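You operate a simulated robot arm through the tools that you are given. There is no shell and no other tool. Be economical: measure what you need, move in short steps, check, and stop when the job is done.

You run a simulated robot arm. Do the job below in one go: nothing can be reset, and whatever is moved stays where it is left.

TASK
Wring out the yellow striped cloth and lay it on the drying mat.
Fine: pressed in the wringer till no damp shows, press raised again. Where these are worked on the way, their far stop is far enough and under half their travel is too little: wringer press.

The check looks at the end state, three seconds after you hand in, the way a careful person would. Anything else that was tipped, shoved, dropped, spilled or broken makes it a failure. Flat cloth is picked up by pressing the open fingertips on it (5 to 10 N) and closing them slowly along it; thin cloth reads only 2 to 8 mm in the jaws.

THE ROBOT
A 6-joint arm with a two-finger parallel gripper on a trunk, on a base that drives. Base frame: it is fixed to the floor where the robot stands at the start and does not move with it; the origin is under the middle of the robot, x ahead of it, y to its left, z up. Units: mm, degrees, N and s.
With the tool pointing down near the work surface it reaches from about 360 to 820 mm from the robot's upright axis, wherever it stands. Its first joint turns from -166.0 to 166.0 degrees. Places, roughly: bed of the wringer [500, 100, 800]; drying mat [-1000, -700, 800]; wringer press [500, 100, 900]. Payload 3.91 kg.
Tool frame: the origin (TCP) lies between the finger pads and is the grasp point; the fingertips stand 30 mm ahead of it; z points along the fingers, y is the line along which they close. The gripper opens to 110 mm. The fingers are 20 mm wide and 10 mm thick; the gripper's body (48 by 112 mm) begins 55 mm behind the TCP.
Orientation is that of the tool frame in the base frame, as a unit quaternion [x, y, z, w]. With the fingers straight down and closing along the base's y, the tool's x points along the base's -x, its y along +y and its z along -z.

THE INTERFACE
- The arm moves only by the tool jog_arm. Its argument "series" is a list that holds one entry, the list of rows, each a list of 7 numbers: the shift along the tool's x, y, z in mm, then the turn, a rotation vector about the tool's x, y, z in degrees, then the closure, from 0 (fully open) to 1 (shut). In form: [[[tx, ty, tz, rx, ry, rz, fingers], ...]]. A call has 1 to 12 rows; each row shifts and turns the commanded pose from where the row before left it, along the tool's axes as they then stand. Each row takes 0.2 s and may step no farther than 50 mm and 8.6 degrees from the row before; otherwise, or with a gripper value out of range, the whole call is refused. A pose out of reach is approached as far as the arm can. The call stops where the force on the tool passes 90 N (or 10 N more than at its start, if that is more) or the arm is blocked; 0.2 s more then pass. Each finger travels about 45 mm/s and halts on what it meets, pressing with about 42 N; the grip force reading is that of the motor and also rises with nothing between the fingers. The clock runs only during rows and for 0.2 s after the last one: add rows that do not move to give the fingers time. It gives the time, the measured TCP pose, the force on the tool (base axes), the opening and the grip force at its end, in the units of the frame above (readings bear some noise), with the torque about the TCP (base axes, N m) and any sound that the robot's microphone picked up.
- Cameras (640 x 400 px; columns grow to the right, rows downward): "scene" is now at [0.2, 116.8, 1516.2]; the picture's right is [-0.42, -0.91, 0.00], its down [-0.62, 0.28, -0.73] and it looks along [0.67, -0.31, -0.68] (base axes); focal length 278 px, centre (320, 200). "wrist" rides on the gripper at [77, 7, -114] in the tool frame; the picture's right is [-0.09, 1.00, 0.00], its down [-0.80, -0.07, -0.59] and it looks along [-0.59, -0.05, 0.80] (tool axes); focal length 270 px, centre (320, 200). There is no depth. A picture from a camera that has moved, and an enlarged one, comes with that camera's place and axes in the base frame and with its lens.
- camera(camera): a new picture of that camera. The clock stands still meanwhile.
- slide_trunk(by): slides the trunk up (or, below 0, down) by that many mm; the arm and the scene camera ride with it, the base frame stays. It gives what a move gives, with no picture.
- roll_base(legs): drives the robot by 1 to 6 legs, each [ahead, turn to the left] in mm and degrees, along the robot's own axes; the way and the turn of a leg run together, so that a leg with both is an arc; at most 1500 mm and 180 degrees a leg. The arm and the cameras ride along, it lands a little off, and it stops where it bumps. It gives what a move gives.
- head_to(pan, tilt): turns the head with the scene camera to pan (to the left, within 155 degrees either way) and tilt (down, from -29 to 69), counted from straight ahead of the robot. It gives what a move gives.
- enlarge(camera, box): a new picture of the part [left, top, right, bottom] of that camera's present view, enlarged. The clock stands still meanwhile.
- sign_off(): hands the job in; it is judged then, once.

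Work in short steps. Places have to be worked out from the pictures, the camera data and where the tool is seen: move nearer, look again, correct. Check each grasp and each placing, and mend what went wrong. You have 120 turns and 78 pictures in all, those below and enlarged ones among them. Open the gripper and draw the arm clear of the work before you hand the job in, unless the task says otherwise; then end with one line.

The tools are called after "Emit:" by a JSON object that holds its "api" and its "payload". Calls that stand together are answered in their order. jog_arm: Moves the arm, as the interface text tells. Its arguments: {"type":"object","properties":{"series":{"type":"array","items":{"type":"array","items":{"type":"array","items":{"type":"number"}}}}},"required":["series"]} The other tools are called the same way: slide_trunk (by) slides the trunk up or down; roll_base (legs) drives the base; head_to (pan, tilt) turns the head that bears the scene camera; camera (camera) takes a picture; enlarge (camera, box) takes an enlarged picture of a part of a camera's view; sign_off () hands the job in.

At the start:

```text
t: 0.0
position: [423.9, -65.8, 1202.1]
tcp_rot: [0.007, 1.0, 0.001, 0.0]
contact_force: [-0.6, 0.1, 0.2]
ft_torque: [0.0, -0.03, 0.03]
finger_gap: 110.3
grasp_force: 0.0
trunk travel left (down, up): [-475.0, 135.0]
robot x, y, heading: [-2.3, 1.3, 0.0]
head pan, tilt: [-24.6, 42.8]
```

scene: 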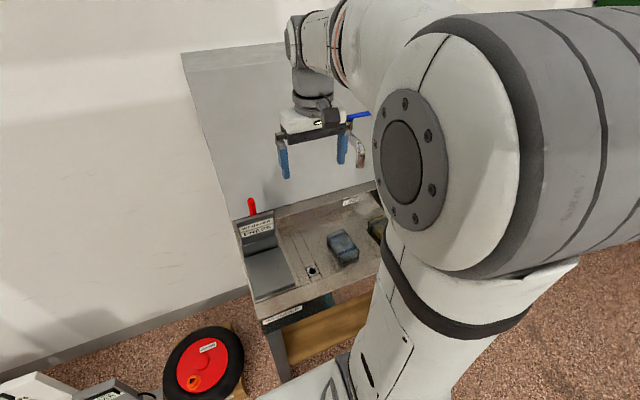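
wrist: 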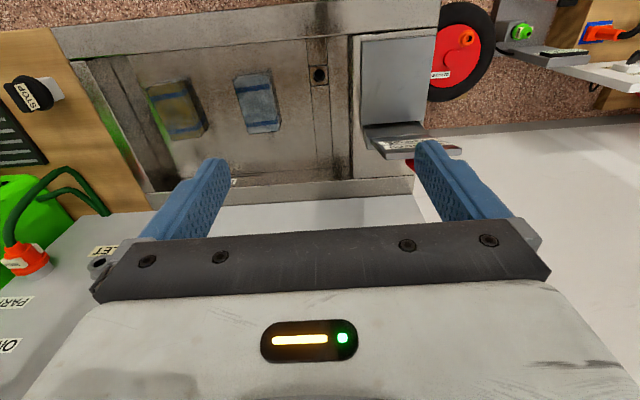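

The wrist view shows two cloths on the bench (yellow and blue, both striped) and a plate-like press device at y≈100. I enlarge to identify them.

Emit:
{"api": "enlarge", "payload": {"camera": "wrist", "box": [100, 0, 480, 210]}}

Emit:
{"api": "enlarge", "payload": {"camera": "scene", "box": [220, 180, 400, 320]}}

```text
1.68 times, centred on (290, 105) of wrist
camera zoom: at [347.3, -58.4, 1316.0], right [0.1, 0.99, 0.0], down [0.8, -0.08, 0.59], along [0.59, -0.06, -0.8], focal length 455 px, centre (370, 360)
```

zoom: 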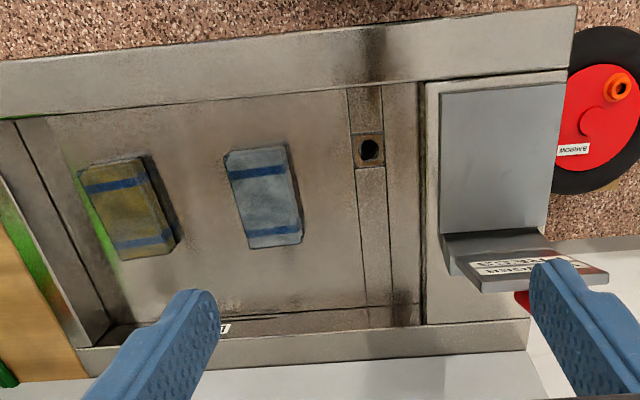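

```text
2.86 times, centred on (310, 250) of scene
camera zoom: at [0.2, 116.8, 1516.2], right [-0.42, -0.91, 0.0], down [-0.62, 0.28, -0.73], along [0.67, -0.31, -0.68], focal length 794 px, centre (349, 57)
```

zoom: 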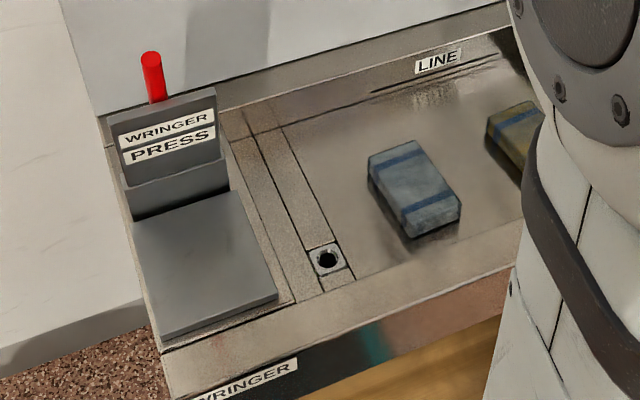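

The yellow pad lies near [494, -362], about 105 mm long in x. I move above it at z≈1000 for a closer look.

Emit:
{"api": "jog_arm", "payload": {"series": [[[-8, -36, 25, 0, 0, 0, 0], [-8, -36, 25, 0, 0, 0, 0], [-8, -36, 25, 0, 0, 0, 0], [-8, -36, 25, 0, 0, 0, 0], [-8, -36, 25, 0, 0, 0, 0], [-8, -36, 25, 0, 0, 0, 0], [-8, -36, 25, 0, 0, 0, 0], [-8, -36, 25, 0, 0, 0, 0]]]}}

Emit:
{"api": "camera", "payload": {"camera": "wrist"}}

Emit:
{"api": "camera", "payload": {"camera": "scene"}}

```text
t: 1.8
position: [484.1, -356.4, 999.1]
tcp_rot: [0.007, 1.0, 0.0, 0.0]
contact_force: [0.2, 0.8, 0.2]
ft_torque: [-0.02, 0.0, -0.02]
finger_gap: 110.0
grasp_force: 0.1
trunk travel left (down, up): [-475.0, 135.0]
robot x, y, heading: [-0.2, 2.6, -0.0]
head pan, tilt: [-24.6, 42.8]
```

```text
73 pictures are left
camera wrist: at [407.1, -349.6, 1113.7], right [0.1, 0.99, 0.0], down [0.8, -0.08, 0.59], along [0.59, -0.06, -0.8], focal length 270 px, centre (320, 200)
```

wrist: 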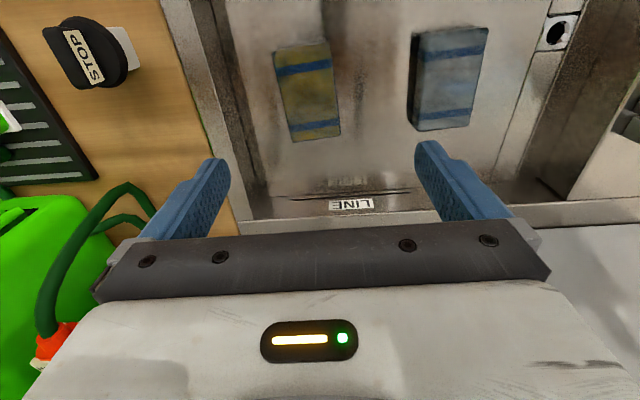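

```text
72 pictures are left
camera scene: at [0.9, 116.1, 1516.2], right [-0.42, -0.91, 0.0], down [-0.62, 0.28, -0.73], along [0.67, -0.3, -0.68], focal length 278 px, centre (320, 200)
```

scene: 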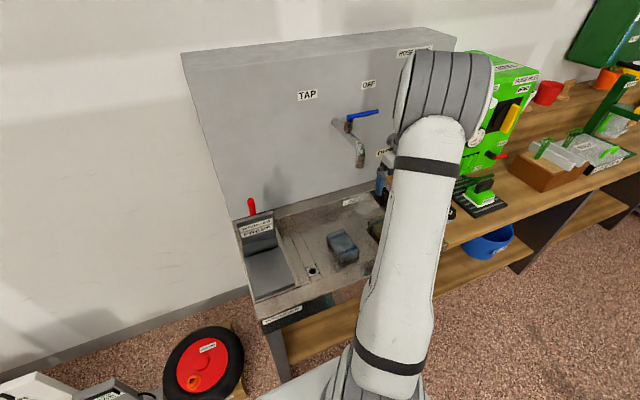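

The pad centre is about [504, -373], width ~62, top z≈755, yawed ~4°. I align and descend to TCP z≈800, then look.

Emit:
{"api": "jog_arm", "payload": {"series": [[[-19, -16, 0, 0, 0, -4, 0], [0, 0, 40, 0, 0, 0, 0], [0, 0, 40, 0, 0, 0, 0], [0, 0, 40, 0, 0, 0, 0], [0, 0, 40, 0, 0, 0, 0], [0, 0, 30, 0, 0, 0, 0], [0, 0, 0, 0, 0, 0, 0]]]}}

Emit:
{"api": "camera", "payload": {"camera": "wrist"}}

```text
t: 3.4
position: [502.9, -367.8, 809.9]
tcp_rot: [-0.028, 1.0, 0.0, 0.0]
contact_force: [-1.2, 0.4, -0.7]
ft_torque: [0.01, 0.0, -0.02]
finger_gap: 109.7
grasp_force: 0.0
trunk travel left (down, up): [-475.0, 135.0]
robot x, y, heading: [1.4, -1.1, 0.0]
head pan, tilt: [-24.6, 42.8]
```

```text
71 pictures are left
camera wrist: at [425.6, -367.0, 924.0], right [0.03, 1.0, 0.0], down [0.8, -0.03, 0.59], along [0.59, -0.02, -0.8], focal length 270 px, centre (320, 200)
```

wrist: 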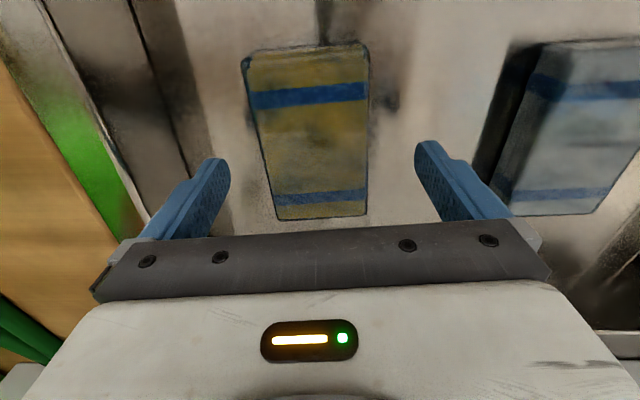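

The pad is centred to within a few mm; its top appears at ~z 765–775. I shift slightly and descend so the tips reach ~z 748, stopping on contact.

Emit:
{"api": "jog_arm", "payload": {"series": [[[0, -4, 15, 0, 0, 0, 0], [0, 0, 15, 0, 0, 0, 0], [0, 0, 0, 0, 0, 0, 0]]]}}

Emit:
{"api": "enlarge", "payload": {"camera": "wrist", "box": [140, 0, 500, 240]}}

```text
t: 4.2
position: [502.3, -372.8, 781.6]
tcp_rot: [-0.027, 1.0, 0.001, 0.001]
contact_force: [0.2, -1.1, 0.4]
ft_torque: [0.02, 0.05, -0.04]
finger_gap: 110.2
grasp_force: 0.1
trunk travel left (down, up): [-475.0, 135.0]
robot x, y, heading: [-2.0, -1.3, 0.2]
head pan, tilt: [-24.6, 42.8]
```

```text
1.67 times, centred on (320, 120) of wrist
camera zoom: at [425.3, -371.8, 894.6], right [0.03, 1.0, 0.0], down [0.8, -0.03, 0.59], along [0.59, -0.02, -0.8], focal length 450 px, centre (320, 333)
```

zoom: 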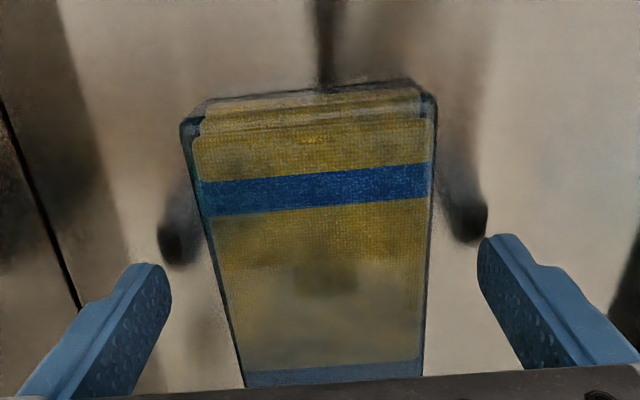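

Clear on both sides with tips near z 751. I go down another 18 mm in small steps, watching for floor contact.

Emit:
{"api": "jog_arm", "payload": {"series": [[[0, 0, 6, 0, 0, 0, 0], [0, 0, 6, 0, 0, 0, 0], [0, 0, 6, 0, 0, 0, 0], [0, 0, 0, 0, 0, 0, 0]]]}}

Emit:
{"api": "enlarge", "payload": {"camera": "wrist", "box": [140, 0, 500, 240]}}

```text
t: 5.2
position: [501.8, -373.5, 770.0]
tcp_rot: [-0.028, 1.0, -0.002, 0.004]
contact_force: [0.7, 6.7, 56.0]
ft_torque: [3.46, 0.64, 0.01]
finger_gap: 109.9
grasp_force: 0.0
trunk travel left (down, up): [-475.0, 135.0]
robot x, y, heading: [0.0, 1.1, 0.1]
head pan, tilt: [-24.6, 42.8]
```

```text
1.67 times, centred on (320, 120) of wrist
camera zoom: at [424.0, -371.2, 883.4], right [0.03, 1.0, -0.01], down [0.8, -0.02, 0.6], along [0.6, -0.02, -0.8], focal length 450 px, centre (320, 333)
```

zoom: 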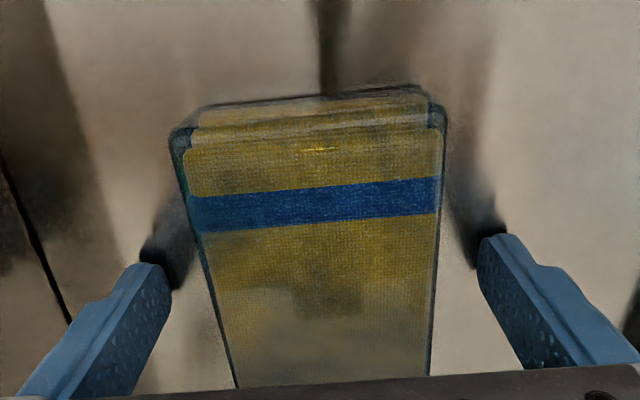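

The tips are on the floor at z≈740 (56 N). I back off 10 mm and close on the pad.

Emit:
{"api": "jog_arm", "payload": {"series": [[[0, 0, -10, 0, 0, 0, 0], [0, 0, 0, 0, 0, 0, 0.3], [0, 0, 0, 0, 0, 0, 0.4], [0, 0, 0, 0, 0, 0, 0.5], [0, 0, 0, 0, 0, 0, 0.6], [0, 0, 0, 0, 0, 0, 0.7], [0, 0, 0, 0, 0, 0, 0.8], [0, 0, 0, 0, 0, 0, 0.9], [0, 0, 0, 0, 0, 0, 1], [0, 0, 0, 0, 0, 0, 1], [0, 0, 0, 0, 0, 0, 1]]]}}

Emit:
{"api": "camera", "payload": {"camera": "wrist"}}

```text
t: 7.6
position: [503.6, -373.8, 774.8]
tcp_rot: [-0.028, 1.0, 0.0, 0.001]
contact_force: [-0.1, -0.6, -0.9]
ft_torque: [0.0, 0.0, 0.04]
finger_gap: 65.3
grasp_force: 41.7
trunk travel left (down, up): [-475.0, 135.0]
robot x, y, heading: [0.1, -0.0, 0.2]
head pan, tilt: [-24.6, 42.8]
```

```text
68 pictures are left
camera wrist: at [425.5, -372.6, 888.3], right [0.03, 1.0, 0.0], down [0.8, -0.03, 0.59], along [0.59, -0.02, -0.8], focal length 270 px, centre (320, 200)
```

wrist: 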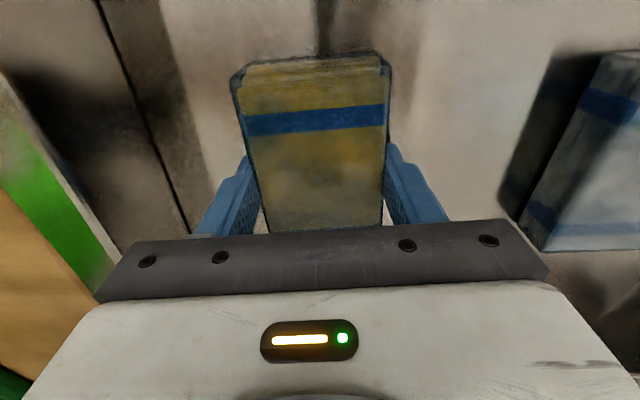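

Gripped at 65 mm. I lift it straight up to z≈1000.

Emit:
{"api": "jog_arm", "payload": {"series": [[[0, 0, -20, 0, 0, 0, 1], [0, 0, -35, 0, 0, 0, 1], [0, 0, -35, 0, 0, 0, 1], [0, 0, -35, 0, 0, 0, 1], [0, 0, -35, 0, 0, 0, 1], [0, 0, -35, 0, 0, 0, 1], [0, 0, -35, 0, 0, 0, 1], [0, 0, 0, 0, 0, 0, 1]]]}}

Emit:
{"api": "camera", "payload": {"camera": "wrist"}}

Emit:
{"api": "head_to", "payload": {"pan": 10, "tilt": 50}}

Emit:
{"api": "camera", "payload": {"camera": "scene"}}

```text
t: 9.4
position: [505.3, -372.7, 1005.4]
tcp_rot: [-0.028, 1.0, 0.0, 0.0]
contact_force: [0.2, 0.0, -0.7]
ft_torque: [0.03, 0.02, 0.03]
finger_gap: 0.0
grasp_force: 37.3
trunk travel left (down, up): [-475.0, 135.0]
robot x, y, heading: [-0.7, 1.7, -0.1]
head pan, tilt: [-24.6, 42.8]
```

```text
67 pictures are left
camera wrist: at [427.6, -372.0, 1119.7], right [0.03, 1.0, 0.0], down [0.8, -0.03, 0.59], along [0.59, -0.02, -0.8], focal length 270 px, centre (320, 200)
```

wrist: 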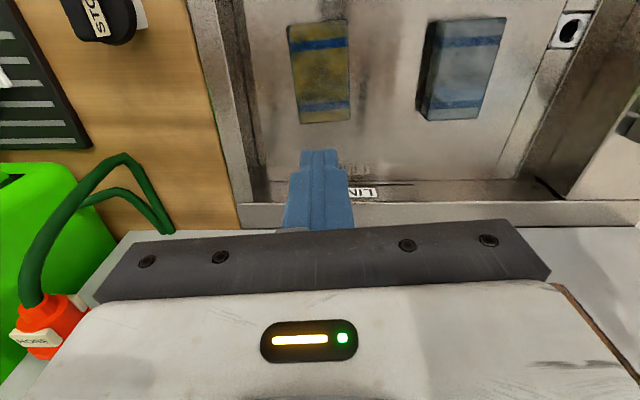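

```text
t: 10.4
position: [504.2, -373.1, 1004.7]
tcp_rot: [-0.028, 1.0, 0.0, 0.0]
contact_force: [0.3, -0.6, 0.5]
ft_torque: [0.0, -0.04, 0.03]
finger_gap: 0.0
grasp_force: 37.6
trunk travel left (down, up): [-475.0, 135.0]
robot x, y, heading: [0.5, 0.9, -0.1]
head pan, tilt: [10.0, 50.0]
```

```text
66 pictures are left
camera scene: at [0.7, 164.7, 1506.1], right [0.17, -0.98, 0.0], down [-0.75, -0.13, -0.64], along [0.63, 0.11, -0.77], focal length 278 px, centre (320, 200)
```

scene: 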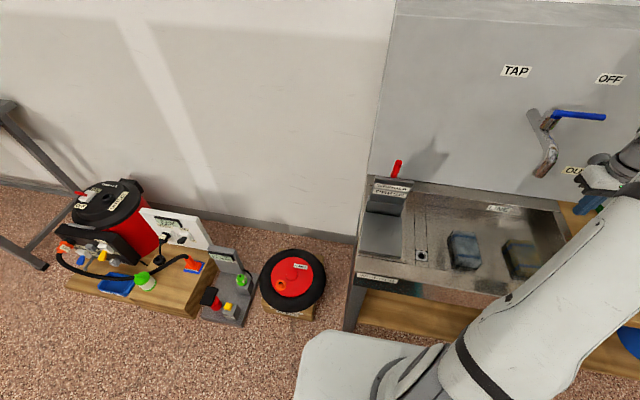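

The grip slipped; the cloth stayed. I look closer at the pad to judge its thickness.

Emit:
{"api": "enlarge", "payload": {"camera": "wrist", "box": [240, 0, 540, 150]}}

Emit:
{"api": "enlarge", "payload": {"camera": "scene", "box": [340, 150, 580, 300]}}

```text
2.13 times, centred on (390, 75) of wrist
camera zoom: at [427.6, -372.0, 1119.3], right [0.03, 1.0, 0.0], down [0.8, -0.03, 0.59], along [0.59, -0.02, -0.8], focal length 577 px, centre (171, 467)
```

zoom: 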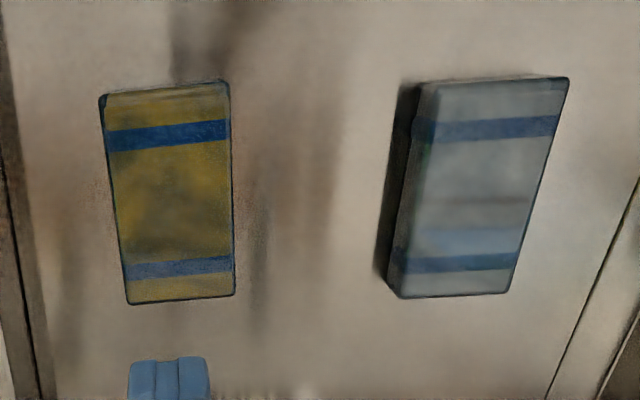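

```text
2.67 times, centred on (460, 225) of scene
camera zoom: at [0.7, 164.7, 1506.1], right [0.17, -0.98, 0.0], down [-0.75, -0.13, -0.64], along [0.63, 0.11, -0.77], focal length 741 px, centre (-53, 133)
```

zoom: 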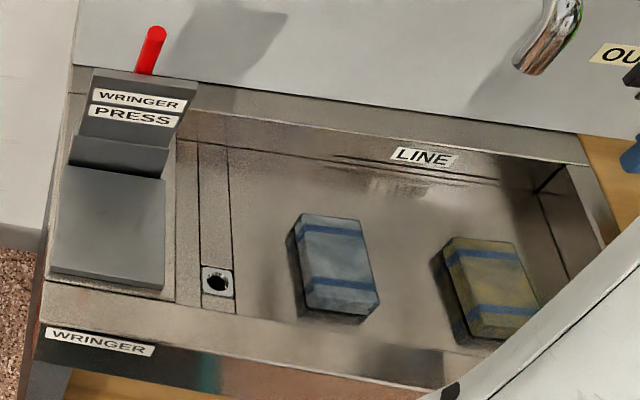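

The pad is a thick fold about 65 mm wide. I retry with tips right at the floor, a longer squeeze, and a slow lift.

Emit:
{"api": "jog_arm", "payload": {"series": [[[0, 0, 45, 0, 0, 0, 0], [0, 0, 45, 0, 0, 0, 0], [0, 0, 45, 0, 0, 0, 0], [0, 0, 40, 0, 0, 0, 0], [0, 0, 30, 0, 0, 0, 0], [0, 0, 20, 0, 0, 0, 0], [0, 0, 5, 0, 0, 0, 0], [0, 0, 3, 0, 0, 0, 0], [0, 0, 0, 0, 0, 0, 0]]]}}

```text
t: 12.4
position: [503.3, -374.5, 771.5]
tcp_rot: [-0.029, 1.0, 0.0, 0.0]
contact_force: [-0.7, 0.0, 0.2]
ft_torque: [-0.01, -0.05, 0.0]
finger_gap: 110.1
grasp_force: 0.0
trunk travel left (down, up): [-475.0, 135.0]
robot x, y, heading: [1.8, -2.0, 0.4]
head pan, tilt: [10.0, 50.0]
```

Tips are just clear of the floor with no force. I close and hold, then lift only 10 mm to test.

Emit:
{"api": "jog_arm", "payload": {"series": [[[0, 0, 0, 0, 0, 0, 0.4], [0, 0, 0, 0, 0, 0, 0.6], [0, 0, 0, 0, 0, 0, 0.8], [0, 0, 0, 0, 0, 0, 1], [0, 0, 0, 0, 0, 0, 1], [0, 0, 0, 0, 0, 0, 1], [0, 0, 0, 0, 0, 0, 1], [0, 0, -2, 0, 0, 0, 1], [0, 0, -2, 0, 0, 0, 1], [0, 0, -3, 0, 0, 0, 1], [0, 0, -3, 0, 0, 0, 1], [0, 0, 0, 0, 0, 0, 1]]]}}

Emit:
{"api": "camera", "payload": {"camera": "wrist"}}

```text
t: 15.0
position: [502.7, -375.0, 779.9]
tcp_rot: [-0.028, 1.0, 0.0, 0.0]
contact_force: [0.8, 0.8, -0.2]
ft_torque: [0.0, -0.01, 0.04]
finger_gap: 65.4
grasp_force: 41.9
trunk travel left (down, up): [-475.0, 135.0]
robot x, y, heading: [1.5, -2.0, 0.2]
head pan, tilt: [10.0, 50.0]
```

```text
63 pictures are left
camera wrist: at [425.9, -373.4, 894.7], right [0.03, 1.0, 0.0], down [0.8, -0.03, 0.59], along [0.59, -0.02, -0.8], focal length 270 px, centre (320, 200)
```

wrist: 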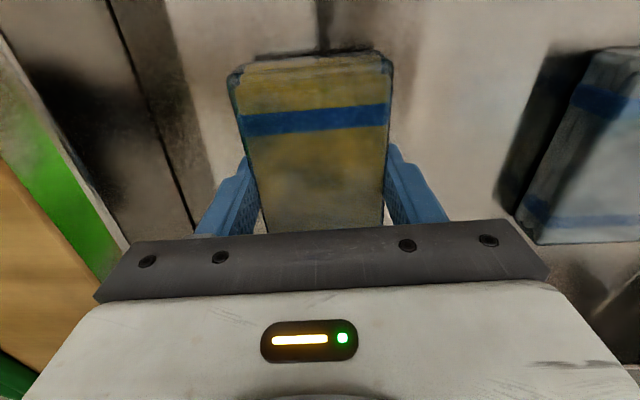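

The gap still reads 65 and the pad looks fixed relative to the camera. I continue a slow lift.

Emit:
{"api": "jog_arm", "payload": {"series": [[[0, 0, -4, 0, 0, 0, 1], [0, 0, -5, 0, 0, 0, 1], [0, 0, -5, 0, 0, 0, 1], [0, 0, -5, 0, 0, 0, 1], [0, 0, -5, 0, 0, 0, 1], [0, 0, -5, 0, 0, 0, 1], [0, 0, -5, 0, 0, 0, 1], [0, 0, -5, 0, 0, 0, 1], [0, 0, 0, 0, 0, 0, 1]]]}}

Emit:
{"api": "camera", "payload": {"camera": "wrist"}}

```text
t: 17.0
position: [502.6, -375.6, 819.6]
tcp_rot: [-0.028, 1.0, 0.001, 0.0]
contact_force: [-0.1, 0.2, -0.6]
ft_torque: [-0.02, 0.01, 0.01]
finger_gap: 65.1
grasp_force: 41.9
trunk travel left (down, up): [-475.0, 135.0]
robot x, y, heading: [-4.0, 2.6, -0.1]
head pan, tilt: [10.0, 50.0]
```

```text
62 pictures are left
camera wrist: at [426.1, -373.4, 933.9], right [0.03, 1.0, 0.0], down [0.8, -0.03, 0.59], along [0.59, -0.02, -0.8], focal length 270 px, centre (320, 200)
```

wrist: 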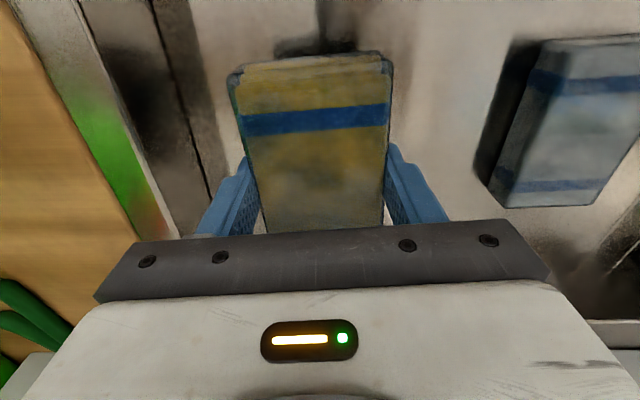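

Lifted and held; gentle acceleration is the key. I raise slowly, drawing back in x to stay clear of the tap spout (~[605,-315,978]).

Emit:
{"api": "jog_arm", "payload": {"series": [[[2, 0, -5, 0, 0, 0, 1], [4, 0, -8, 0, 0, 0, 1], [5, 0, -10, 0, 0, 0, 1], [5, 0, -12, 0, 0, 0, 1], [5, 0, -12, 0, 0, 0, 1], [5, 0, -12, 0, 0, 0, 1], [5, 0, -12, 0, 0, 0, 1], [4, 4, -10, 0, 0, 0, 1], [3, 8, -7, 0, 0, 0, 1], [1, 12, -4, 0, 0, 0, 1], [0, 14, -2, 0, 0, 0, 1], [0, 10, 0, 0, 0, 0, 1]]]}}

Emit:
{"api": "jog_arm", "payload": {"series": [[[0, 6, 0, 0, 0, 0, 1], [0, 12, 0, 0, 0, 0, 1], [0, 16, -2, 0, 0, 0, 1], [0, 20, -4, 0, 0, 0, 1], [0, 20, -5, 0, 0, 0, 1], [0, 20, -5, 0, 0, 0, 1], [0, 20, -5, 0, 0, 0, 1], [0, 20, -5, 0, 0, 0, 1], [0, 20, -4, 0, 0, 0, 1], [0, 20, -2, 0, 0, 0, 1], [0, 14, 0, 0, 0, 0, 1], [0, 8, 0, 0, 0, 0, 1]]]}}

Emit:
{"api": "camera", "payload": {"camera": "wrist"}}

```text
t: 19.6
position: [462.0, -329.0, 914.6]
tcp_rot: [-0.027, 1.0, 0.0, 0.0]
contact_force: [-0.8, -0.1, -0.4]
ft_torque: [0.01, 0.0, -0.01]
finger_gap: 65.2
grasp_force: 42.2
trunk travel left (down, up): [-475.0, 135.0]
robot x, y, heading: [-1.8, 1.5, 0.2]
head pan, tilt: [10.0, 50.0]
```

```text
t: 22.2
position: [451.4, -132.3, 945.6]
tcp_rot: [-0.028, 1.0, 0.0, -0.001]
contact_force: [0.4, -0.1, -1.1]
ft_torque: [0.03, 0.02, -0.05]
finger_gap: 65.4
grasp_force: 42.2
trunk travel left (down, up): [-475.0, 135.0]
robot x, y, heading: [2.2, 2.9, 0.2]
head pan, tilt: [10.0, 50.0]
```

```text
61 pictures are left
camera wrist: at [373.4, -130.3, 1060.1], right [0.03, 1.0, 0.0], down [0.8, -0.03, 0.59], along [0.59, -0.02, -0.8], focal length 270 px, centre (320, 200)
```

wrist: 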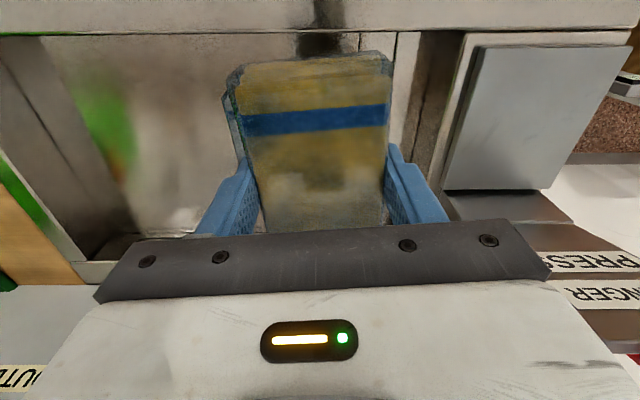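

The bed top is a plate at z≈800 spanning x 408–556, y 5–128 (centre [482, 66]), with the press standing upright behind. I carry the pad over it.

Emit:
{"api": "jog_arm", "payload": {"series": [[[-2, 6, 0, 0, 0, 0, 1], [-3, 12, 0, 0, 0, 0, 1], [-4, 18, 0, 0, 0, 0, 1], [-4, 20, 0, 0, 0, 0, 1], [-4, 20, 0, 0, 0, 0, 1], [-4, 20, 0, 0, 0, 0, 1], [-4, 20, 0, 0, 0, 0, 1], [-4, 20, 0, 0, 0, 0, 1], [-4, 20, 0, 0, 0, 0, 1], [-4, 18, 0, 0, 0, 0, 1], [-3, 14, 0, 0, 0, 1.5, 1], [-1, 8, 0, 0, 0, 1.5, 1]]]}}

Emit:
{"api": "camera", "payload": {"camera": "wrist"}}

Emit:
{"api": "enlarge", "payload": {"camera": "scene", "box": [320, 120, 520, 300]}}

```text
t: 24.8
position: [477.7, 64.9, 945.0]
tcp_rot: [-0.002, 1.0, 0.0, -0.001]
contact_force: [-20.7, -5.8, -8.4]
ft_torque: [0.27, 0.41, -1.06]
finger_gap: 65.0
grasp_force: 42.2
trunk travel left (down, up): [-475.0, 135.0]
robot x, y, heading: [-3.0, 1.7, -0.1]
head pan, tilt: [10.0, 50.0]
```

```text
60 pictures are left
camera wrist: at [400.6, 70.5, 1058.8], right [0.09, 1.0, 0.0], down [0.8, -0.07, 0.59], along [0.59, -0.05, -0.81], focal length 270 px, centre (320, 200)
```

wrist: 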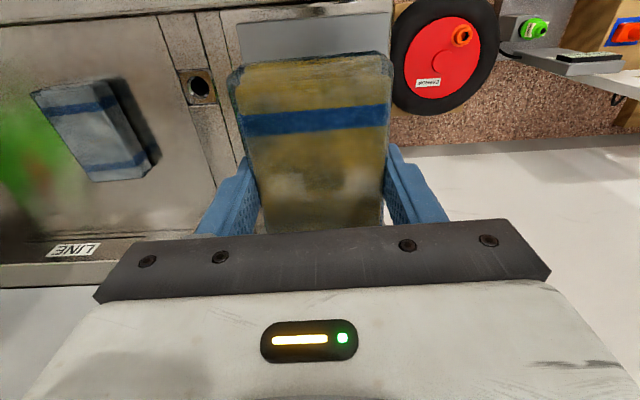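

```text
2.22 times, centred on (420, 210) of scene
camera zoom: at [-1.7, 163.8, 1506.1], right [0.17, -0.98, 0.0], down [-0.75, -0.13, -0.64], along [0.63, 0.11, -0.77], focal length 618 px, centre (98, 178)
```

zoom: 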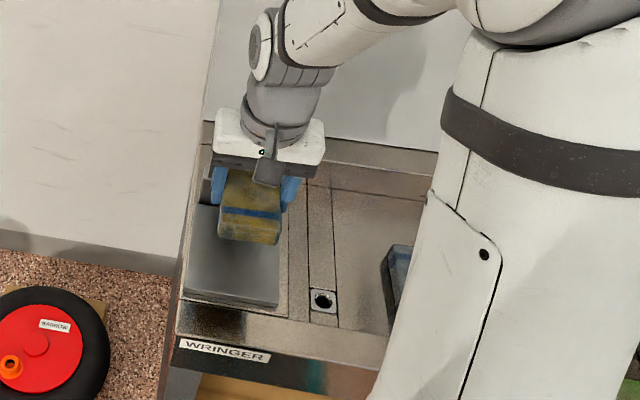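

A −20 N x-force shows I'm touching the press or its handle. I back off toward the robot 40 mm and look.

Emit:
{"api": "jog_arm", "payload": {"series": [[[8, 0, 0, 0, 0, 0, 1], [12, 0, 0, 0, 0, 0, 1], [12, 0, 0, 0, 0, 0, 1], [8, 0, 0, 0, 0, 0, 1], [0, 0, 0, 0, 0, 0, 1]]]}}

Emit:
{"api": "camera", "payload": {"camera": "wrist"}}

Emit:
{"api": "enlarge", "payload": {"camera": "scene", "box": [340, 130, 480, 240]}}

```text
t: 26.0
position: [441.4, 64.7, 945.4]
tcp_rot: [-0.002, 1.0, 0.0, 0.0]
contact_force: [0.0, -0.2, 0.6]
ft_torque: [0.0, -0.01, 0.04]
finger_gap: 65.1
grasp_force: 42.7
trunk travel left (down, up): [-475.0, 135.0]
robot x, y, heading: [-1.7, 3.9, 0.2]
head pan, tilt: [10.0, 50.0]
```

```text
58 pictures are left
camera wrist: at [364.0, 70.7, 1058.6], right [0.08, 1.0, 0.0], down [0.8, -0.07, 0.59], along [0.59, -0.05, -0.8], focal length 270 px, centre (320, 200)
```

wrist: 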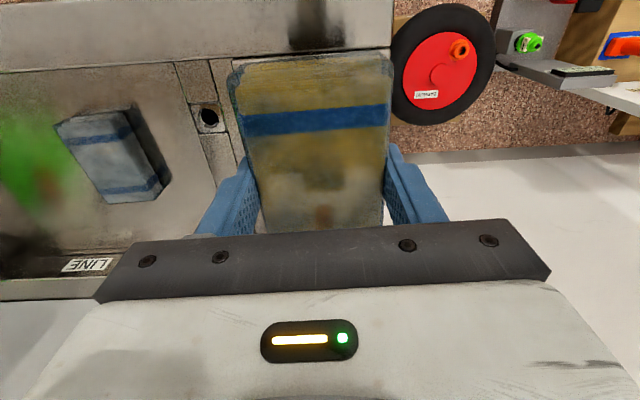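

```text
3.64 times, centred on (410, 185) of scene
camera zoom: at [0.6, 164.8, 1506.1], right [0.17, -0.98, 0.0], down [-0.75, -0.13, -0.64], along [0.63, 0.11, -0.77], focal length 1010 px, centre (-7, 254)
```

zoom: 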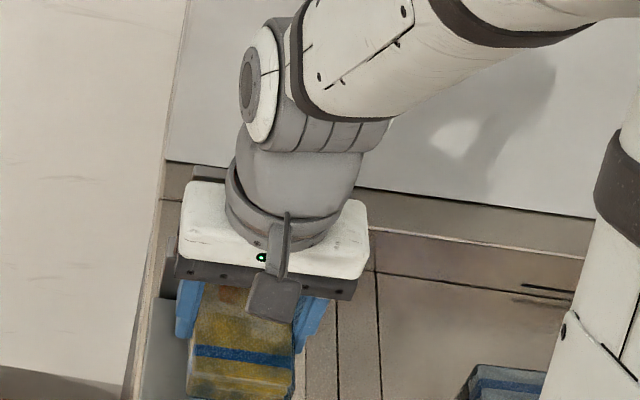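

I can't see the press behind the gripper; I sidestep back to y≈-110 to view it.

Emit:
{"api": "jog_arm", "payload": {"series": [[[0, -6, 0, 0, 0, 0, 1], [0, -12, 0, 0, 0, 0, 1], [0, -18, 0, 0, 0, 0, 1], [0, -20, 0, 0, 0, 0, 1], [0, -20, 0, 0, 0, 0, 1], [0, -20, 0, 0, 0, 0, 1], [0, -20, 0, 0, 0, 0, 1], [0, -20, 0, 0, 0, 0, 1], [0, -18, 0, 0, 0, 0, 1], [0, -12, 0, 0, 0, 0, 1], [0, -6, 0, 0, 0, 0, 1]]]}}

Emit:
{"api": "enlarge", "payload": {"camera": "scene", "box": [340, 140, 460, 290]}}

Emit:
{"api": "enlarge", "payload": {"camera": "wrist", "box": [400, 0, 640, 400]}}

```text
t: 28.4
position: [441.9, -107.6, 945.4]
tcp_rot: [-0.002, 1.0, 0.0, 0.0]
contact_force: [1.2, 0.1, -0.9]
ft_torque: [0.03, -0.02, 0.02]
finger_gap: 65.3
grasp_force: 41.8
trunk travel left (down, up): [-475.0, 135.0]
robot x, y, heading: [-1.4, -0.4, 0.1]
head pan, tilt: [10.0, 50.0]
```

```text
2.67 times, centred on (400, 215) of scene
camera zoom: at [0.6, 164.7, 1506.1], right [0.17, -0.98, 0.0], down [-0.75, -0.13, -0.64], along [0.63, 0.11, -0.77], focal length 741 px, centre (107, 160)
```

zoom: 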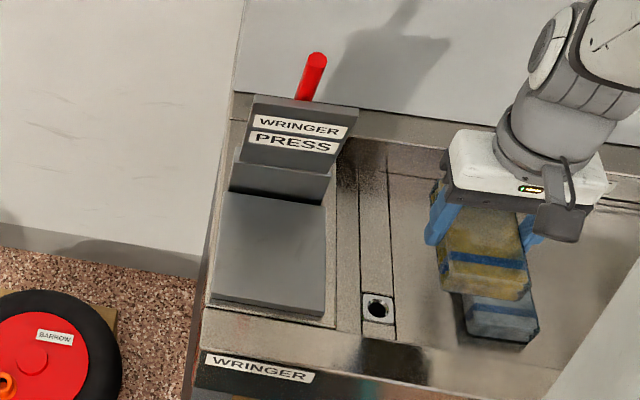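

```text
1.00 times, centred on (520, 200) of wrist
camera zoom: at [365.1, -102.6, 1060.4], right [0.08, 1.0, 0.0], down [0.8, -0.07, 0.59], along [0.59, -0.05, -0.8], focal length 270 px, centre (120, 200)
```

zoom: 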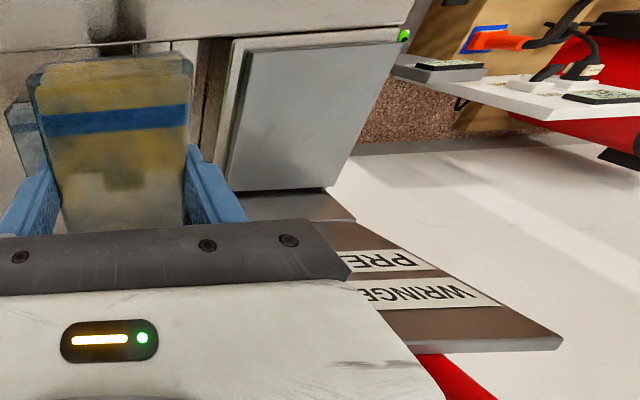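

The press is an upright hinged plate: top edge near [526, *, 992], with the red handle above to z≈1046 at y≈64; my gripper body touched it. I'll set the pad down at x≈447 (clear), then regrip its near end and shift it forward. First back to y≈65.

Emit:
{"api": "jog_arm", "payload": {"series": [[[0, 6, 0, 0, 0, 0, 1], [0, 12, 0, 0, 0, 0, 1], [0, 18, 0, 0, 0, 0, 1], [0, 20, 0, 0, 0, 0, 1], [0, 20, 0, 0, 0, 0, 1], [0, 20, 0, 0, 0, 0, 1], [0, 20, 0, 0, 0, 0, 1], [0, 20, 0, 0, 0, 0, 1], [0, 18, 0, 0, 0, 0, 1], [0, 12, 0, 0, 0, 0, 1], [0, 6, 0, 0, 0, 0, 1]]]}}

Emit:
{"api": "jog_arm", "payload": {"series": [[[0, 0, 5, 0, 0, 0, 1], [0, 0, 10, 0, 0, 0, 1], [0, 0, 12, 0, 0, 0, 1], [0, 0, 12, 0, 0, 0, 1], [0, 0, 12, 0, 0, 0, 1], [0, 0, 12, 0, 0, 0, 1], [0, 0, 12, 0, 0, 0, 1], [0, 0, 10, 0, 0, 0, 1], [0, 0, 8, 0, 0, 0, 1], [0, 0, 5, 0, 0, 0, 1], [0, 0, 0, 0, 0, 0, 1]]]}}

Emit:
{"api": "camera", "payload": {"camera": "wrist"}}

Emit:
{"api": "enlarge", "payload": {"camera": "scene", "box": [340, 140, 480, 290]}}

```text
t: 30.8
position: [441.4, 66.8, 946.0]
tcp_rot: [-0.002, 1.0, 0.0, 0.0]
contact_force: [0.3, -0.2, -0.6]
ft_torque: [-0.02, -0.03, -0.04]
finger_gap: 65.3
grasp_force: 42.1
trunk travel left (down, up): [-475.0, 135.0]
robot x, y, heading: [0.6, -1.6, 0.2]
head pan, tilt: [10.0, 50.0]
```

```text
t: 33.2
position: [442.3, 64.5, 848.4]
tcp_rot: [-0.002, 1.0, 0.0, 0.0]
contact_force: [0.5, -0.4, 0.0]
ft_torque: [-0.04, 0.02, -0.01]
finger_gap: 65.2
grasp_force: 42.1
trunk travel left (down, up): [-475.0, 135.0]
robot x, y, heading: [0.9, -3.0, 0.0]
head pan, tilt: [10.0, 50.0]
```

```text
54 pictures are left
camera wrist: at [364.6, 70.5, 961.5], right [0.08, 1.0, 0.0], down [0.8, -0.07, 0.59], along [0.59, -0.05, -0.8], focal length 270 px, centre (320, 200)
```

wrist: 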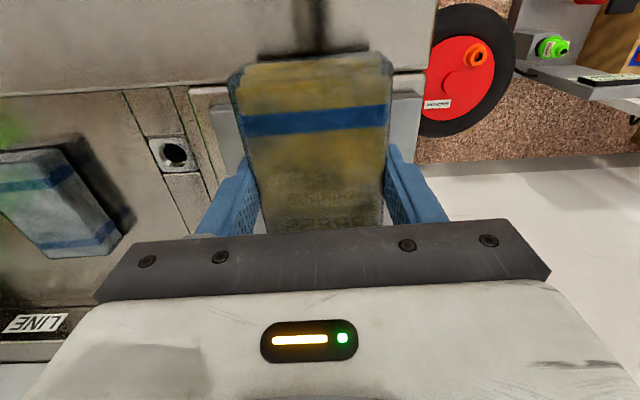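

```text
2.67 times, centred on (410, 215) of scene
camera zoom: at [0.7, 164.8, 1506.1], right [0.17, -0.98, 0.0], down [-0.75, -0.13, -0.64], along [0.63, 0.11, -0.77], focal length 741 px, centre (80, 160)
```

zoom: 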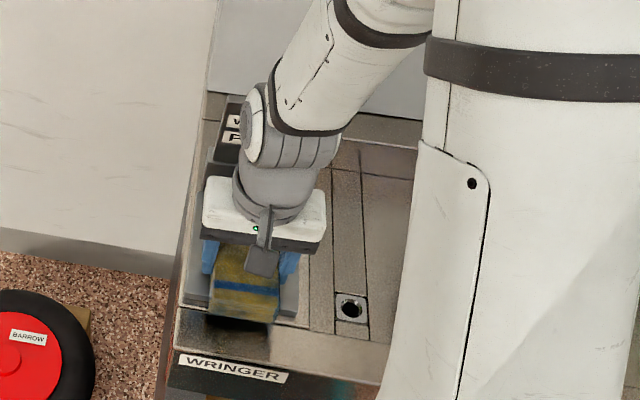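

Pad hangs over the near bed edge a little. I lower slightly and advance in x gently, watching force.

Emit:
{"api": "jog_arm", "payload": {"series": [[[0, 0, 4, 0, 0, 0, 1], [-4, 0, 2, 0, 0, 0, 1], [-6, 0, 0, 0, 0, 0, 1], [-6, 0, 0, 0, 0, 0, 1], [-4, 0, 0, 0, 0, 0, 1], [0, 0, 0, 0, 0, 0, 1]]]}}

```text
t: 34.6
position: [459.5, 64.5, 842.8]
tcp_rot: [-0.002, 1.0, 0.0, 0.001]
contact_force: [-4.2, 0.0, 7.9]
ft_torque: [0.08, 0.0, 0.05]
finger_gap: 65.3
grasp_force: 42.2
trunk travel left (down, up): [-475.0, 135.0]
robot x, y, heading: [-0.3, 0.5, 0.1]
head pan, tilt: [10.0, 50.0]
```

Light contact: pad is rubbing the bed (~8 N up). I raise 3 mm and keep advancing.

Emit:
{"api": "jog_arm", "payload": {"series": [[[0, 0, -4, 0, 0, 0, 1], [-4, 0, 0, 0, 0, 0, 1], [-6, 0, 0, 0, 0, 0, 1], [-4, 0, 0, 0, 0, 0, 1], [0, 0, 0, 0, 0, 0, 1]]]}}

Emit:
{"api": "camera", "payload": {"camera": "wrist"}}

```text
t: 35.8
position: [474.3, 65.2, 846.1]
tcp_rot: [-0.001, 1.0, 0.0, -0.001]
contact_force: [-0.7, -0.6, -0.9]
ft_torque: [0.01, -0.01, 0.0]
finger_gap: 65.0
grasp_force: 42.2
trunk travel left (down, up): [-475.0, 135.0]
robot x, y, heading: [2.7, 0.8, 0.1]
head pan, tilt: [10.0, 50.0]
```

```text
52 pictures are left
camera wrist: at [397.4, 70.4, 959.9], right [0.08, 1.0, 0.0], down [0.8, -0.07, 0.59], along [0.59, -0.05, -0.8], focal length 270 px, centre (320, 200)
```

wrist: 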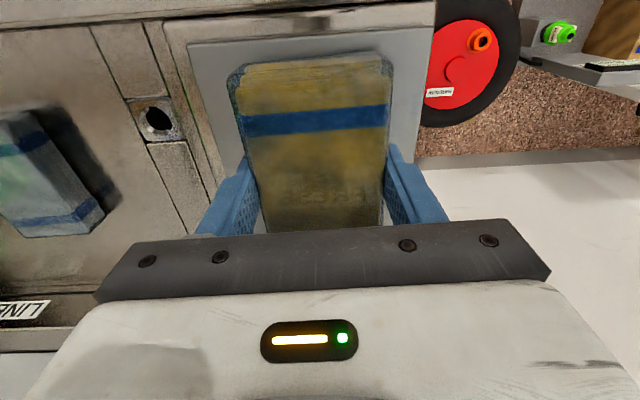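

No contact at x=474 and the pad lies within the bed outline. I nudge 6 mm more, lower to the bed and release.

Emit:
{"api": "jog_arm", "payload": {"series": [[[-3, 0, 0, 0, 0, 0, 1], [-3, 0, 1, 0, 0, 0, 1], [0, 0, 2, 0, 0, 0, 1], [0, 0, 1, 0, 0, 0, 1], [0, 0, 0, 0, 0, 0, 1], [0, 0, 0, 0, 0, 0, 0.3], [0, 0, 0, 0, 0, 0, 0.2], [0, 0, 0, 0, 0, 0, 0.1], [0, 0, 0, 0, 0, 0, 0], [0, 0, 0, 0, 0, 0, 0]]]}}

Emit:
{"api": "camera", "payload": {"camera": "wrist"}}

```text
t: 38.0
position: [483.0, 63.2, 843.6]
tcp_rot: [-0.001, 1.0, 0.001, 0.0]
contact_force: [0.1, 0.5, 0.0]
ft_torque: [-0.01, -0.01, -0.01]
finger_gap: 110.1
grasp_force: 0.0
trunk travel left (down, up): [-475.0, 135.0]
robot x, y, heading: [-3.1, -0.5, -0.1]
head pan, tilt: [10.0, 50.0]
```

```text
51 pictures are left
camera wrist: at [404.8, 69.5, 956.3], right [0.08, 1.0, 0.0], down [0.8, -0.07, 0.59], along [0.59, -0.05, -0.8], focal length 270 px, centre (320, 200)
```

wrist: 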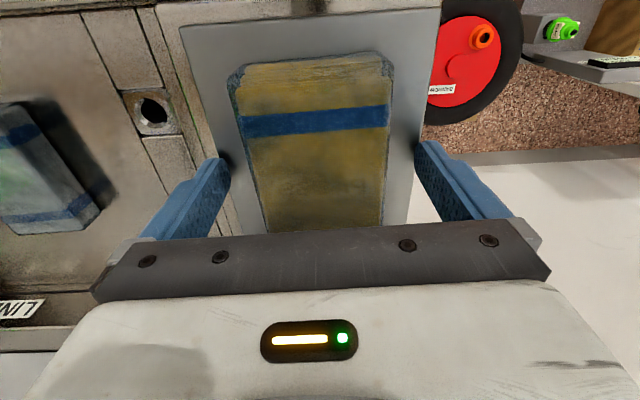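

The pad sits centred on the bed. I rise 40 mm, back off, and rise to view the press and handle.

Emit:
{"api": "jog_arm", "payload": {"series": [[[0, 0, -20, 0, 0, 0, 0], [0, 0, -25, 0, 0, 0, 0], [25, 0, 0, 0, 0, 0, 0], [35, 0, 0, 0, 0, 0, 0], [25, 0, -25, 0, 0, 0, 0], [5, 0, -45, 0, 0, 0, 0], [0, 0, -45, 0, 0, 0, 0], [0, 0, -45, 0, 0, 0, 0], [0, 0, -45, 0, 0, 0, 0]]]}}

Emit:
{"api": "camera", "payload": {"camera": "wrist"}}

Emit:
{"api": "camera", "payload": {"camera": "scene"}}

```text
t: 40.0
position: [391.4, 66.6, 1090.9]
tcp_rot: [-0.002, 1.0, 0.001, -0.001]
contact_force: [0.4, -0.2, -0.3]
ft_torque: [0.03, 0.0, -0.04]
finger_gap: 110.0
grasp_force: 0.1
trunk travel left (down, up): [-475.0, 135.0]
robot x, y, heading: [-2.0, -1.4, -0.1]
head pan, tilt: [10.0, 50.0]
```

```text
50 pictures are left
camera wrist: at [314.6, 72.5, 1205.3], right [0.08, 1.0, 0.0], down [0.8, -0.07, 0.59], along [0.59, -0.05, -0.8], focal length 270 px, centre (320, 200)
```

wrist: 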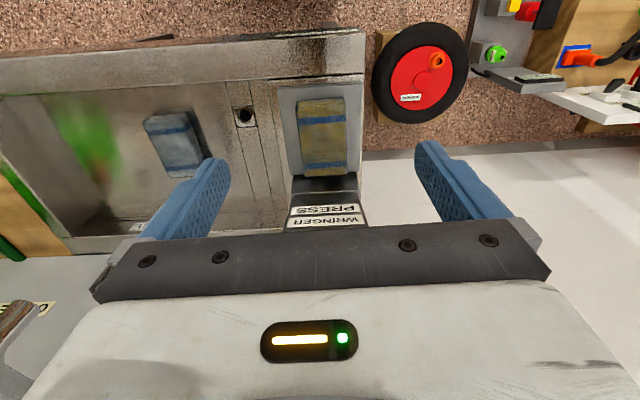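

```text
49 pictures are left
camera scene: at [0.1, 164.8, 1506.0], right [0.17, -0.98, 0.0], down [-0.75, -0.13, -0.64], along [0.63, 0.11, -0.77], focal length 278 px, centre (320, 200)
```

scene: 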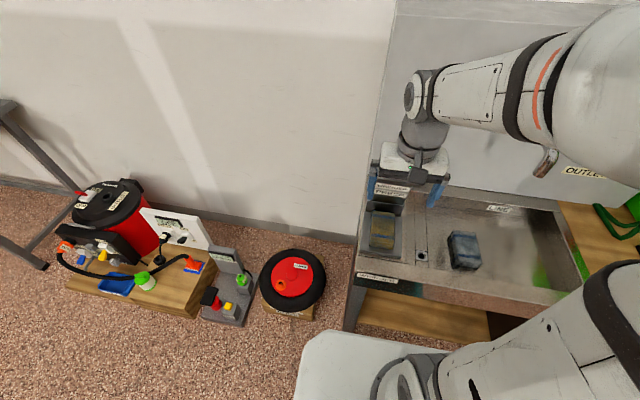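

The pad is nicely on the bed. The handle (about [540, 62, 985–1035]) needs a pitched grip so I can follow its arc; I back the robot 180 mm for room, then pitch the tool 45° forward.

Emit:
{"api": "roll_base", "payload": {"legs": [[-180, 0]]}}

Emit:
{"api": "jog_arm", "payload": {"series": [[[0, 0, 0, 0, -7.5, 0, 0], [0, 0, 0, 0, -7.5, 0, 0], [0, 0, 0, 0, -7.5, 0, 0], [0, 0, 0, 0, -7.5, 0, 0], [0, 0, 0, 0, -7.5, 0, 0], [0, 0, 0, 0, -7.5, 0, 0], [0, 0, 0, 0, 0, 0, 0]]]}}

Emit:
{"api": "camera", "payload": {"camera": "wrist"}}

Emit:
{"api": "camera", "payload": {"camera": "scene"}}

```text
t: 41.5
position: [208.1, 67.4, 1091.8]
tcp_rot: [-0.002, 1.0, 0.0, -0.001]
contact_force: [0.1, -0.8, 0.1]
ft_torque: [0.0, 0.0, 0.02]
finger_gap: 109.9
grasp_force: 0.0
trunk travel left (down, up): [-475.0, 135.0]
robot x, y, heading: [-185.2, 1.3, 0.1]
head pan, tilt: [10.0, 50.0]
```

```text
t: 43.1
position: [225.2, 71.5, 1105.6]
tcp_rot: [-0.002, 0.924, 0.001, 0.382]
contact_force: [0.5, 0.6, -0.8]
ft_torque: [0.01, 0.01, 0.0]
finger_gap: 110.1
grasp_force: 0.0
out of reach, approached as far as the arm can: row 6
trunk travel left (down, up): [-475.0, 135.0]
robot x, y, heading: [-184.3, -1.4, 0.0]
head pan, tilt: [10.0, 50.0]
```

```text
48 pictures are left
camera wrist: at [88.3, 77.1, 1131.8], right [0.06, 1.0, 0.06], down [0.15, -0.07, 0.99], along [0.99, -0.05, -0.15], focal length 270 px, centre (320, 200)
```

wrist: 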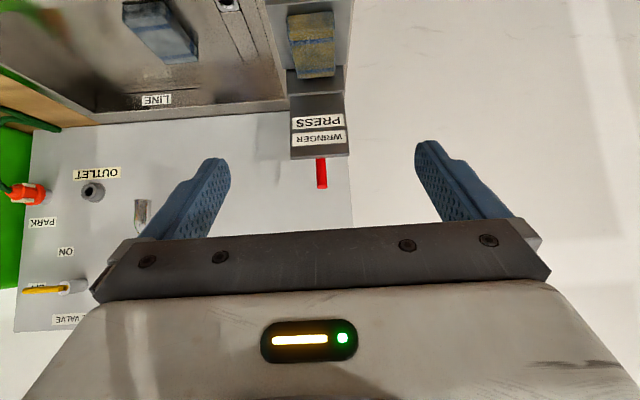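

```text
47 pictures are left
camera scene: at [-183.6, 164.6, 1506.1], right [0.18, -0.98, 0.0], down [-0.75, -0.13, -0.64], along [0.63, 0.11, -0.77], focal length 278 px, centre (320, 200)
```

scene: 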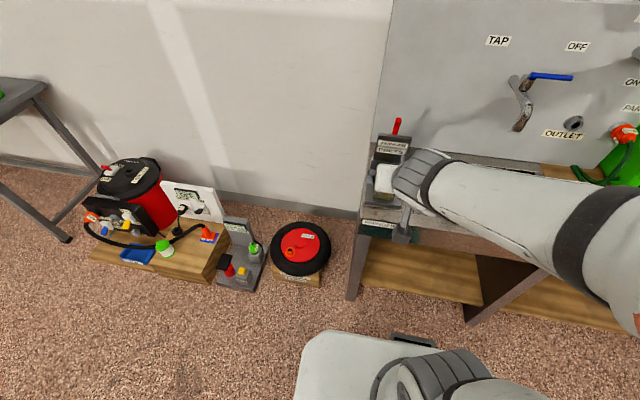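

Clear view: handle tip ≈[527, 62, 1044], base ≈[534, 62, 992]. I advance to a pre-grasp 100 mm in front.

Emit:
{"api": "jog_arm", "payload": {"series": [[[-17, -1.5, 31, 0, 0, 0, 0], [-17, -1.5, 31, 0, 0, 0, 0], [-17, -1.5, 31, 0, 0, 0, 0], [-17, -1.5, 31, 0, 0, 0, 0], [-17, -1.5, 31, 0, 0, 0, 0], [-17, -1.5, 31, 0, 0, 0, 0], [0, 0, 0, 0, 0, 0, 0]]]}}

Emit:
{"api": "camera", "payload": {"camera": "wrist"}}

```text
t: 44.7
position: [424.2, 62.0, 1047.1]
tcp_rot: [-0.002, 0.924, 0.001, 0.383]
contact_force: [0.0, -0.1, 0.2]
ft_torque: [0.02, -0.01, -0.01]
finger_gap: 110.0
grasp_force: 0.0
trunk travel left (down, up): [-475.0, 135.0]
robot x, y, heading: [-182.3, 2.7, 0.0]
head pan, tilt: [10.0, 50.0]
```

```text
46 pictures are left
camera wrist: at [288.1, 67.3, 1072.4], right [0.06, 1.0, 0.06], down [0.15, -0.07, 0.99], along [0.99, -0.05, -0.15], focal length 270 px, centre (320, 200)
```

wrist: 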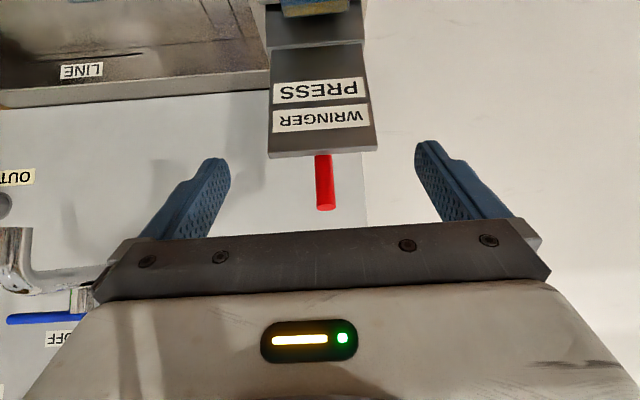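

Handle confirmed at x≈533, y≈60, z 991–1043. I advance to TCP [533, 60, 1028] and close.

Emit:
{"api": "jog_arm", "payload": {"series": [[[-21, -0.5, 30, 0, 0, 0, 0], [-21, -0.5, 30, 0, 0, 0, 0], [-14, 0, 20, 0, 0, 0, 0], [-6, 0, 10, 0, 0, 0, 0], [0, 0, 0, 0, 0, 0, 0]]]}}

Emit:
{"api": "camera", "payload": {"camera": "wrist"}}

```text
t: 45.9
position: [534.5, 61.3, 1024.9]
tcp_rot: [-0.002, 0.924, 0.001, 0.383]
contact_force: [1.1, -0.8, -0.3]
ft_torque: [-0.04, 0.03, -0.04]
finger_gap: 110.0
grasp_force: 0.0
trunk travel left (down, up): [-475.0, 135.0]
robot x, y, heading: [-178.1, 2.6, -0.2]
head pan, tilt: [10.0, 50.0]
```

```text
45 pictures are left
camera wrist: at [399.4, 66.4, 1051.9], right [0.06, 1.0, 0.06], down [0.15, -0.07, 0.99], along [0.99, -0.05, -0.15], focal length 270 px, centre (320, 200)
```

wrist: 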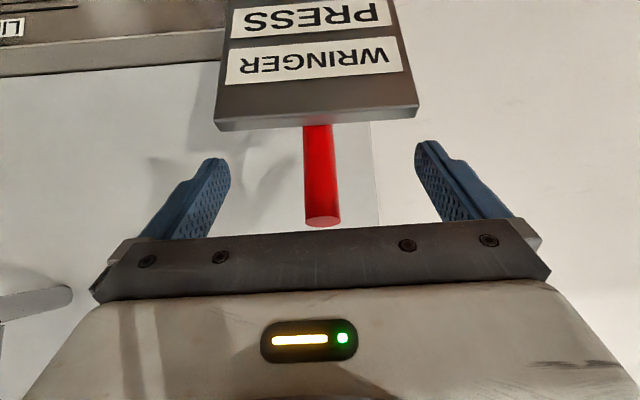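

The rod is centred between the fingers; I close on it.

Emit:
{"api": "jog_arm", "payload": {"series": [[[0, 0, 0, 0, 0, 0, 0.4], [0, 0, 0, 0, 0, 0, 0.6], [0, 0, 0, 0, 0, 0, 0.8], [0, 0, 0, 0, 0, 0, 1], [0, 0, 0, 0, 0, 0, 1], [0, 0, 0, 0, 0, 0, 1], [0, 0, 0, 0, 0, 0, 1], [0, 0, 0, 0, 0, 0, 1]]]}}

```text
t: 47.7
position: [534.5, 61.0, 1026.7]
tcp_rot: [-0.003, 0.924, 0.0, 0.382]
contact_force: [0.7, 0.8, 0.5]
ft_torque: [-0.8, -0.05, -0.17]
finger_gap: 17.7
grasp_force: 44.9
trunk travel left (down, up): [-475.0, 135.0]
robot x, y, heading: [-183.7, 0.6, -0.0]
head pan, tilt: [10.0, 50.0]
```

Gripped at 17.7 mm. I pull toward the robot 20 mm and read forces to find the press's motion.

Emit:
{"api": "jog_arm", "payload": {"series": [[[3.5, 0, -3.5, 0, 0, 0, 1], [3.5, 0, -3.5, 0, 0, 0, 1], [3.5, 0, -3.5, 0, 0, 0, 1], [3.5, 0, -3.5, 0, 0, 0, 1], [0, 0, 0, 0, 0, 0, 1]]]}}

Emit:
{"api": "camera", "payload": {"camera": "wrist"}}

```text
t: 48.9
position: [514.2, 61.7, 1021.8]
tcp_rot: [-0.001, 0.925, 0.001, 0.38]
contact_force: [10.4, -10.8, -10.8]
ft_torque: [-1.23, -1.1, -0.53]
finger_gap: 17.8
grasp_force: 45.3
trunk travel left (down, up): [-475.0, 135.0]
robot x, y, heading: [-186.8, 2.8, 0.1]
head pan, tilt: [10.0, 50.0]
```

```text
44 pictures are left
camera wrist: at [380.3, 67.4, 1049.6], right [0.06, 1.0, 0.06], down [0.15, -0.07, 0.99], along [0.99, -0.05, -0.15], focal length 270 px, centre (320, 200)
```

wrist: 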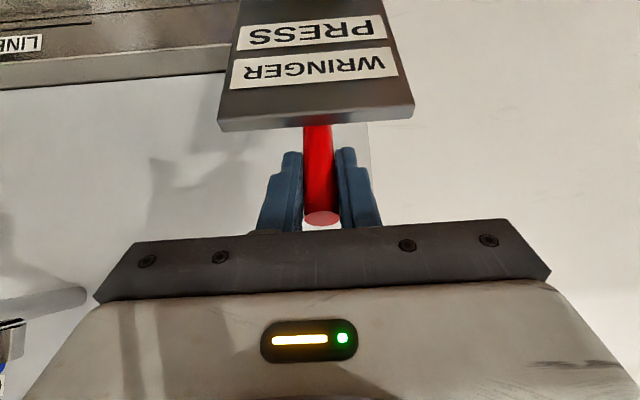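

It swings forward about a hinge near [568, *, 840] (radius ~190). I follow the arc for three small steps, turning the tool slightly.

Emit:
{"api": "jog_arm", "payload": {"series": [[[9.7, 0, -2.8, 0, 0, 0, 1], [9.7, 0, -2.8, 0, -2, 0, 1], [9.2, 0, -3.7, 0, 0, 0, 1], [9.2, 0, -3.7, 0, -2, 0, 1], [9.5, 0, -3.1, 0, 0, 0, 1], [9.5, 0, -3, 0, -2, 0, 1], [0, 0, 0, 0, 0, 0, 1]]]}}

```text
t: 50.5
position: [477.6, 63.1, 1006.6]
tcp_rot: [-0.004, 0.902, 0.0, 0.432]
contact_force: [1.3, 29.5, 17.2]
ft_torque: [-1.17, -1.43, -0.58]
finger_gap: 18.0
grasp_force: 44.9
out of reach, approached as far as the arm can: row 2, 3, 4
trunk travel left (down, up): [-475.0, 135.0]
robot x, y, heading: [-184.5, 0.4, 0.0]
head pan, tilt: [10.0, 50.0]
```

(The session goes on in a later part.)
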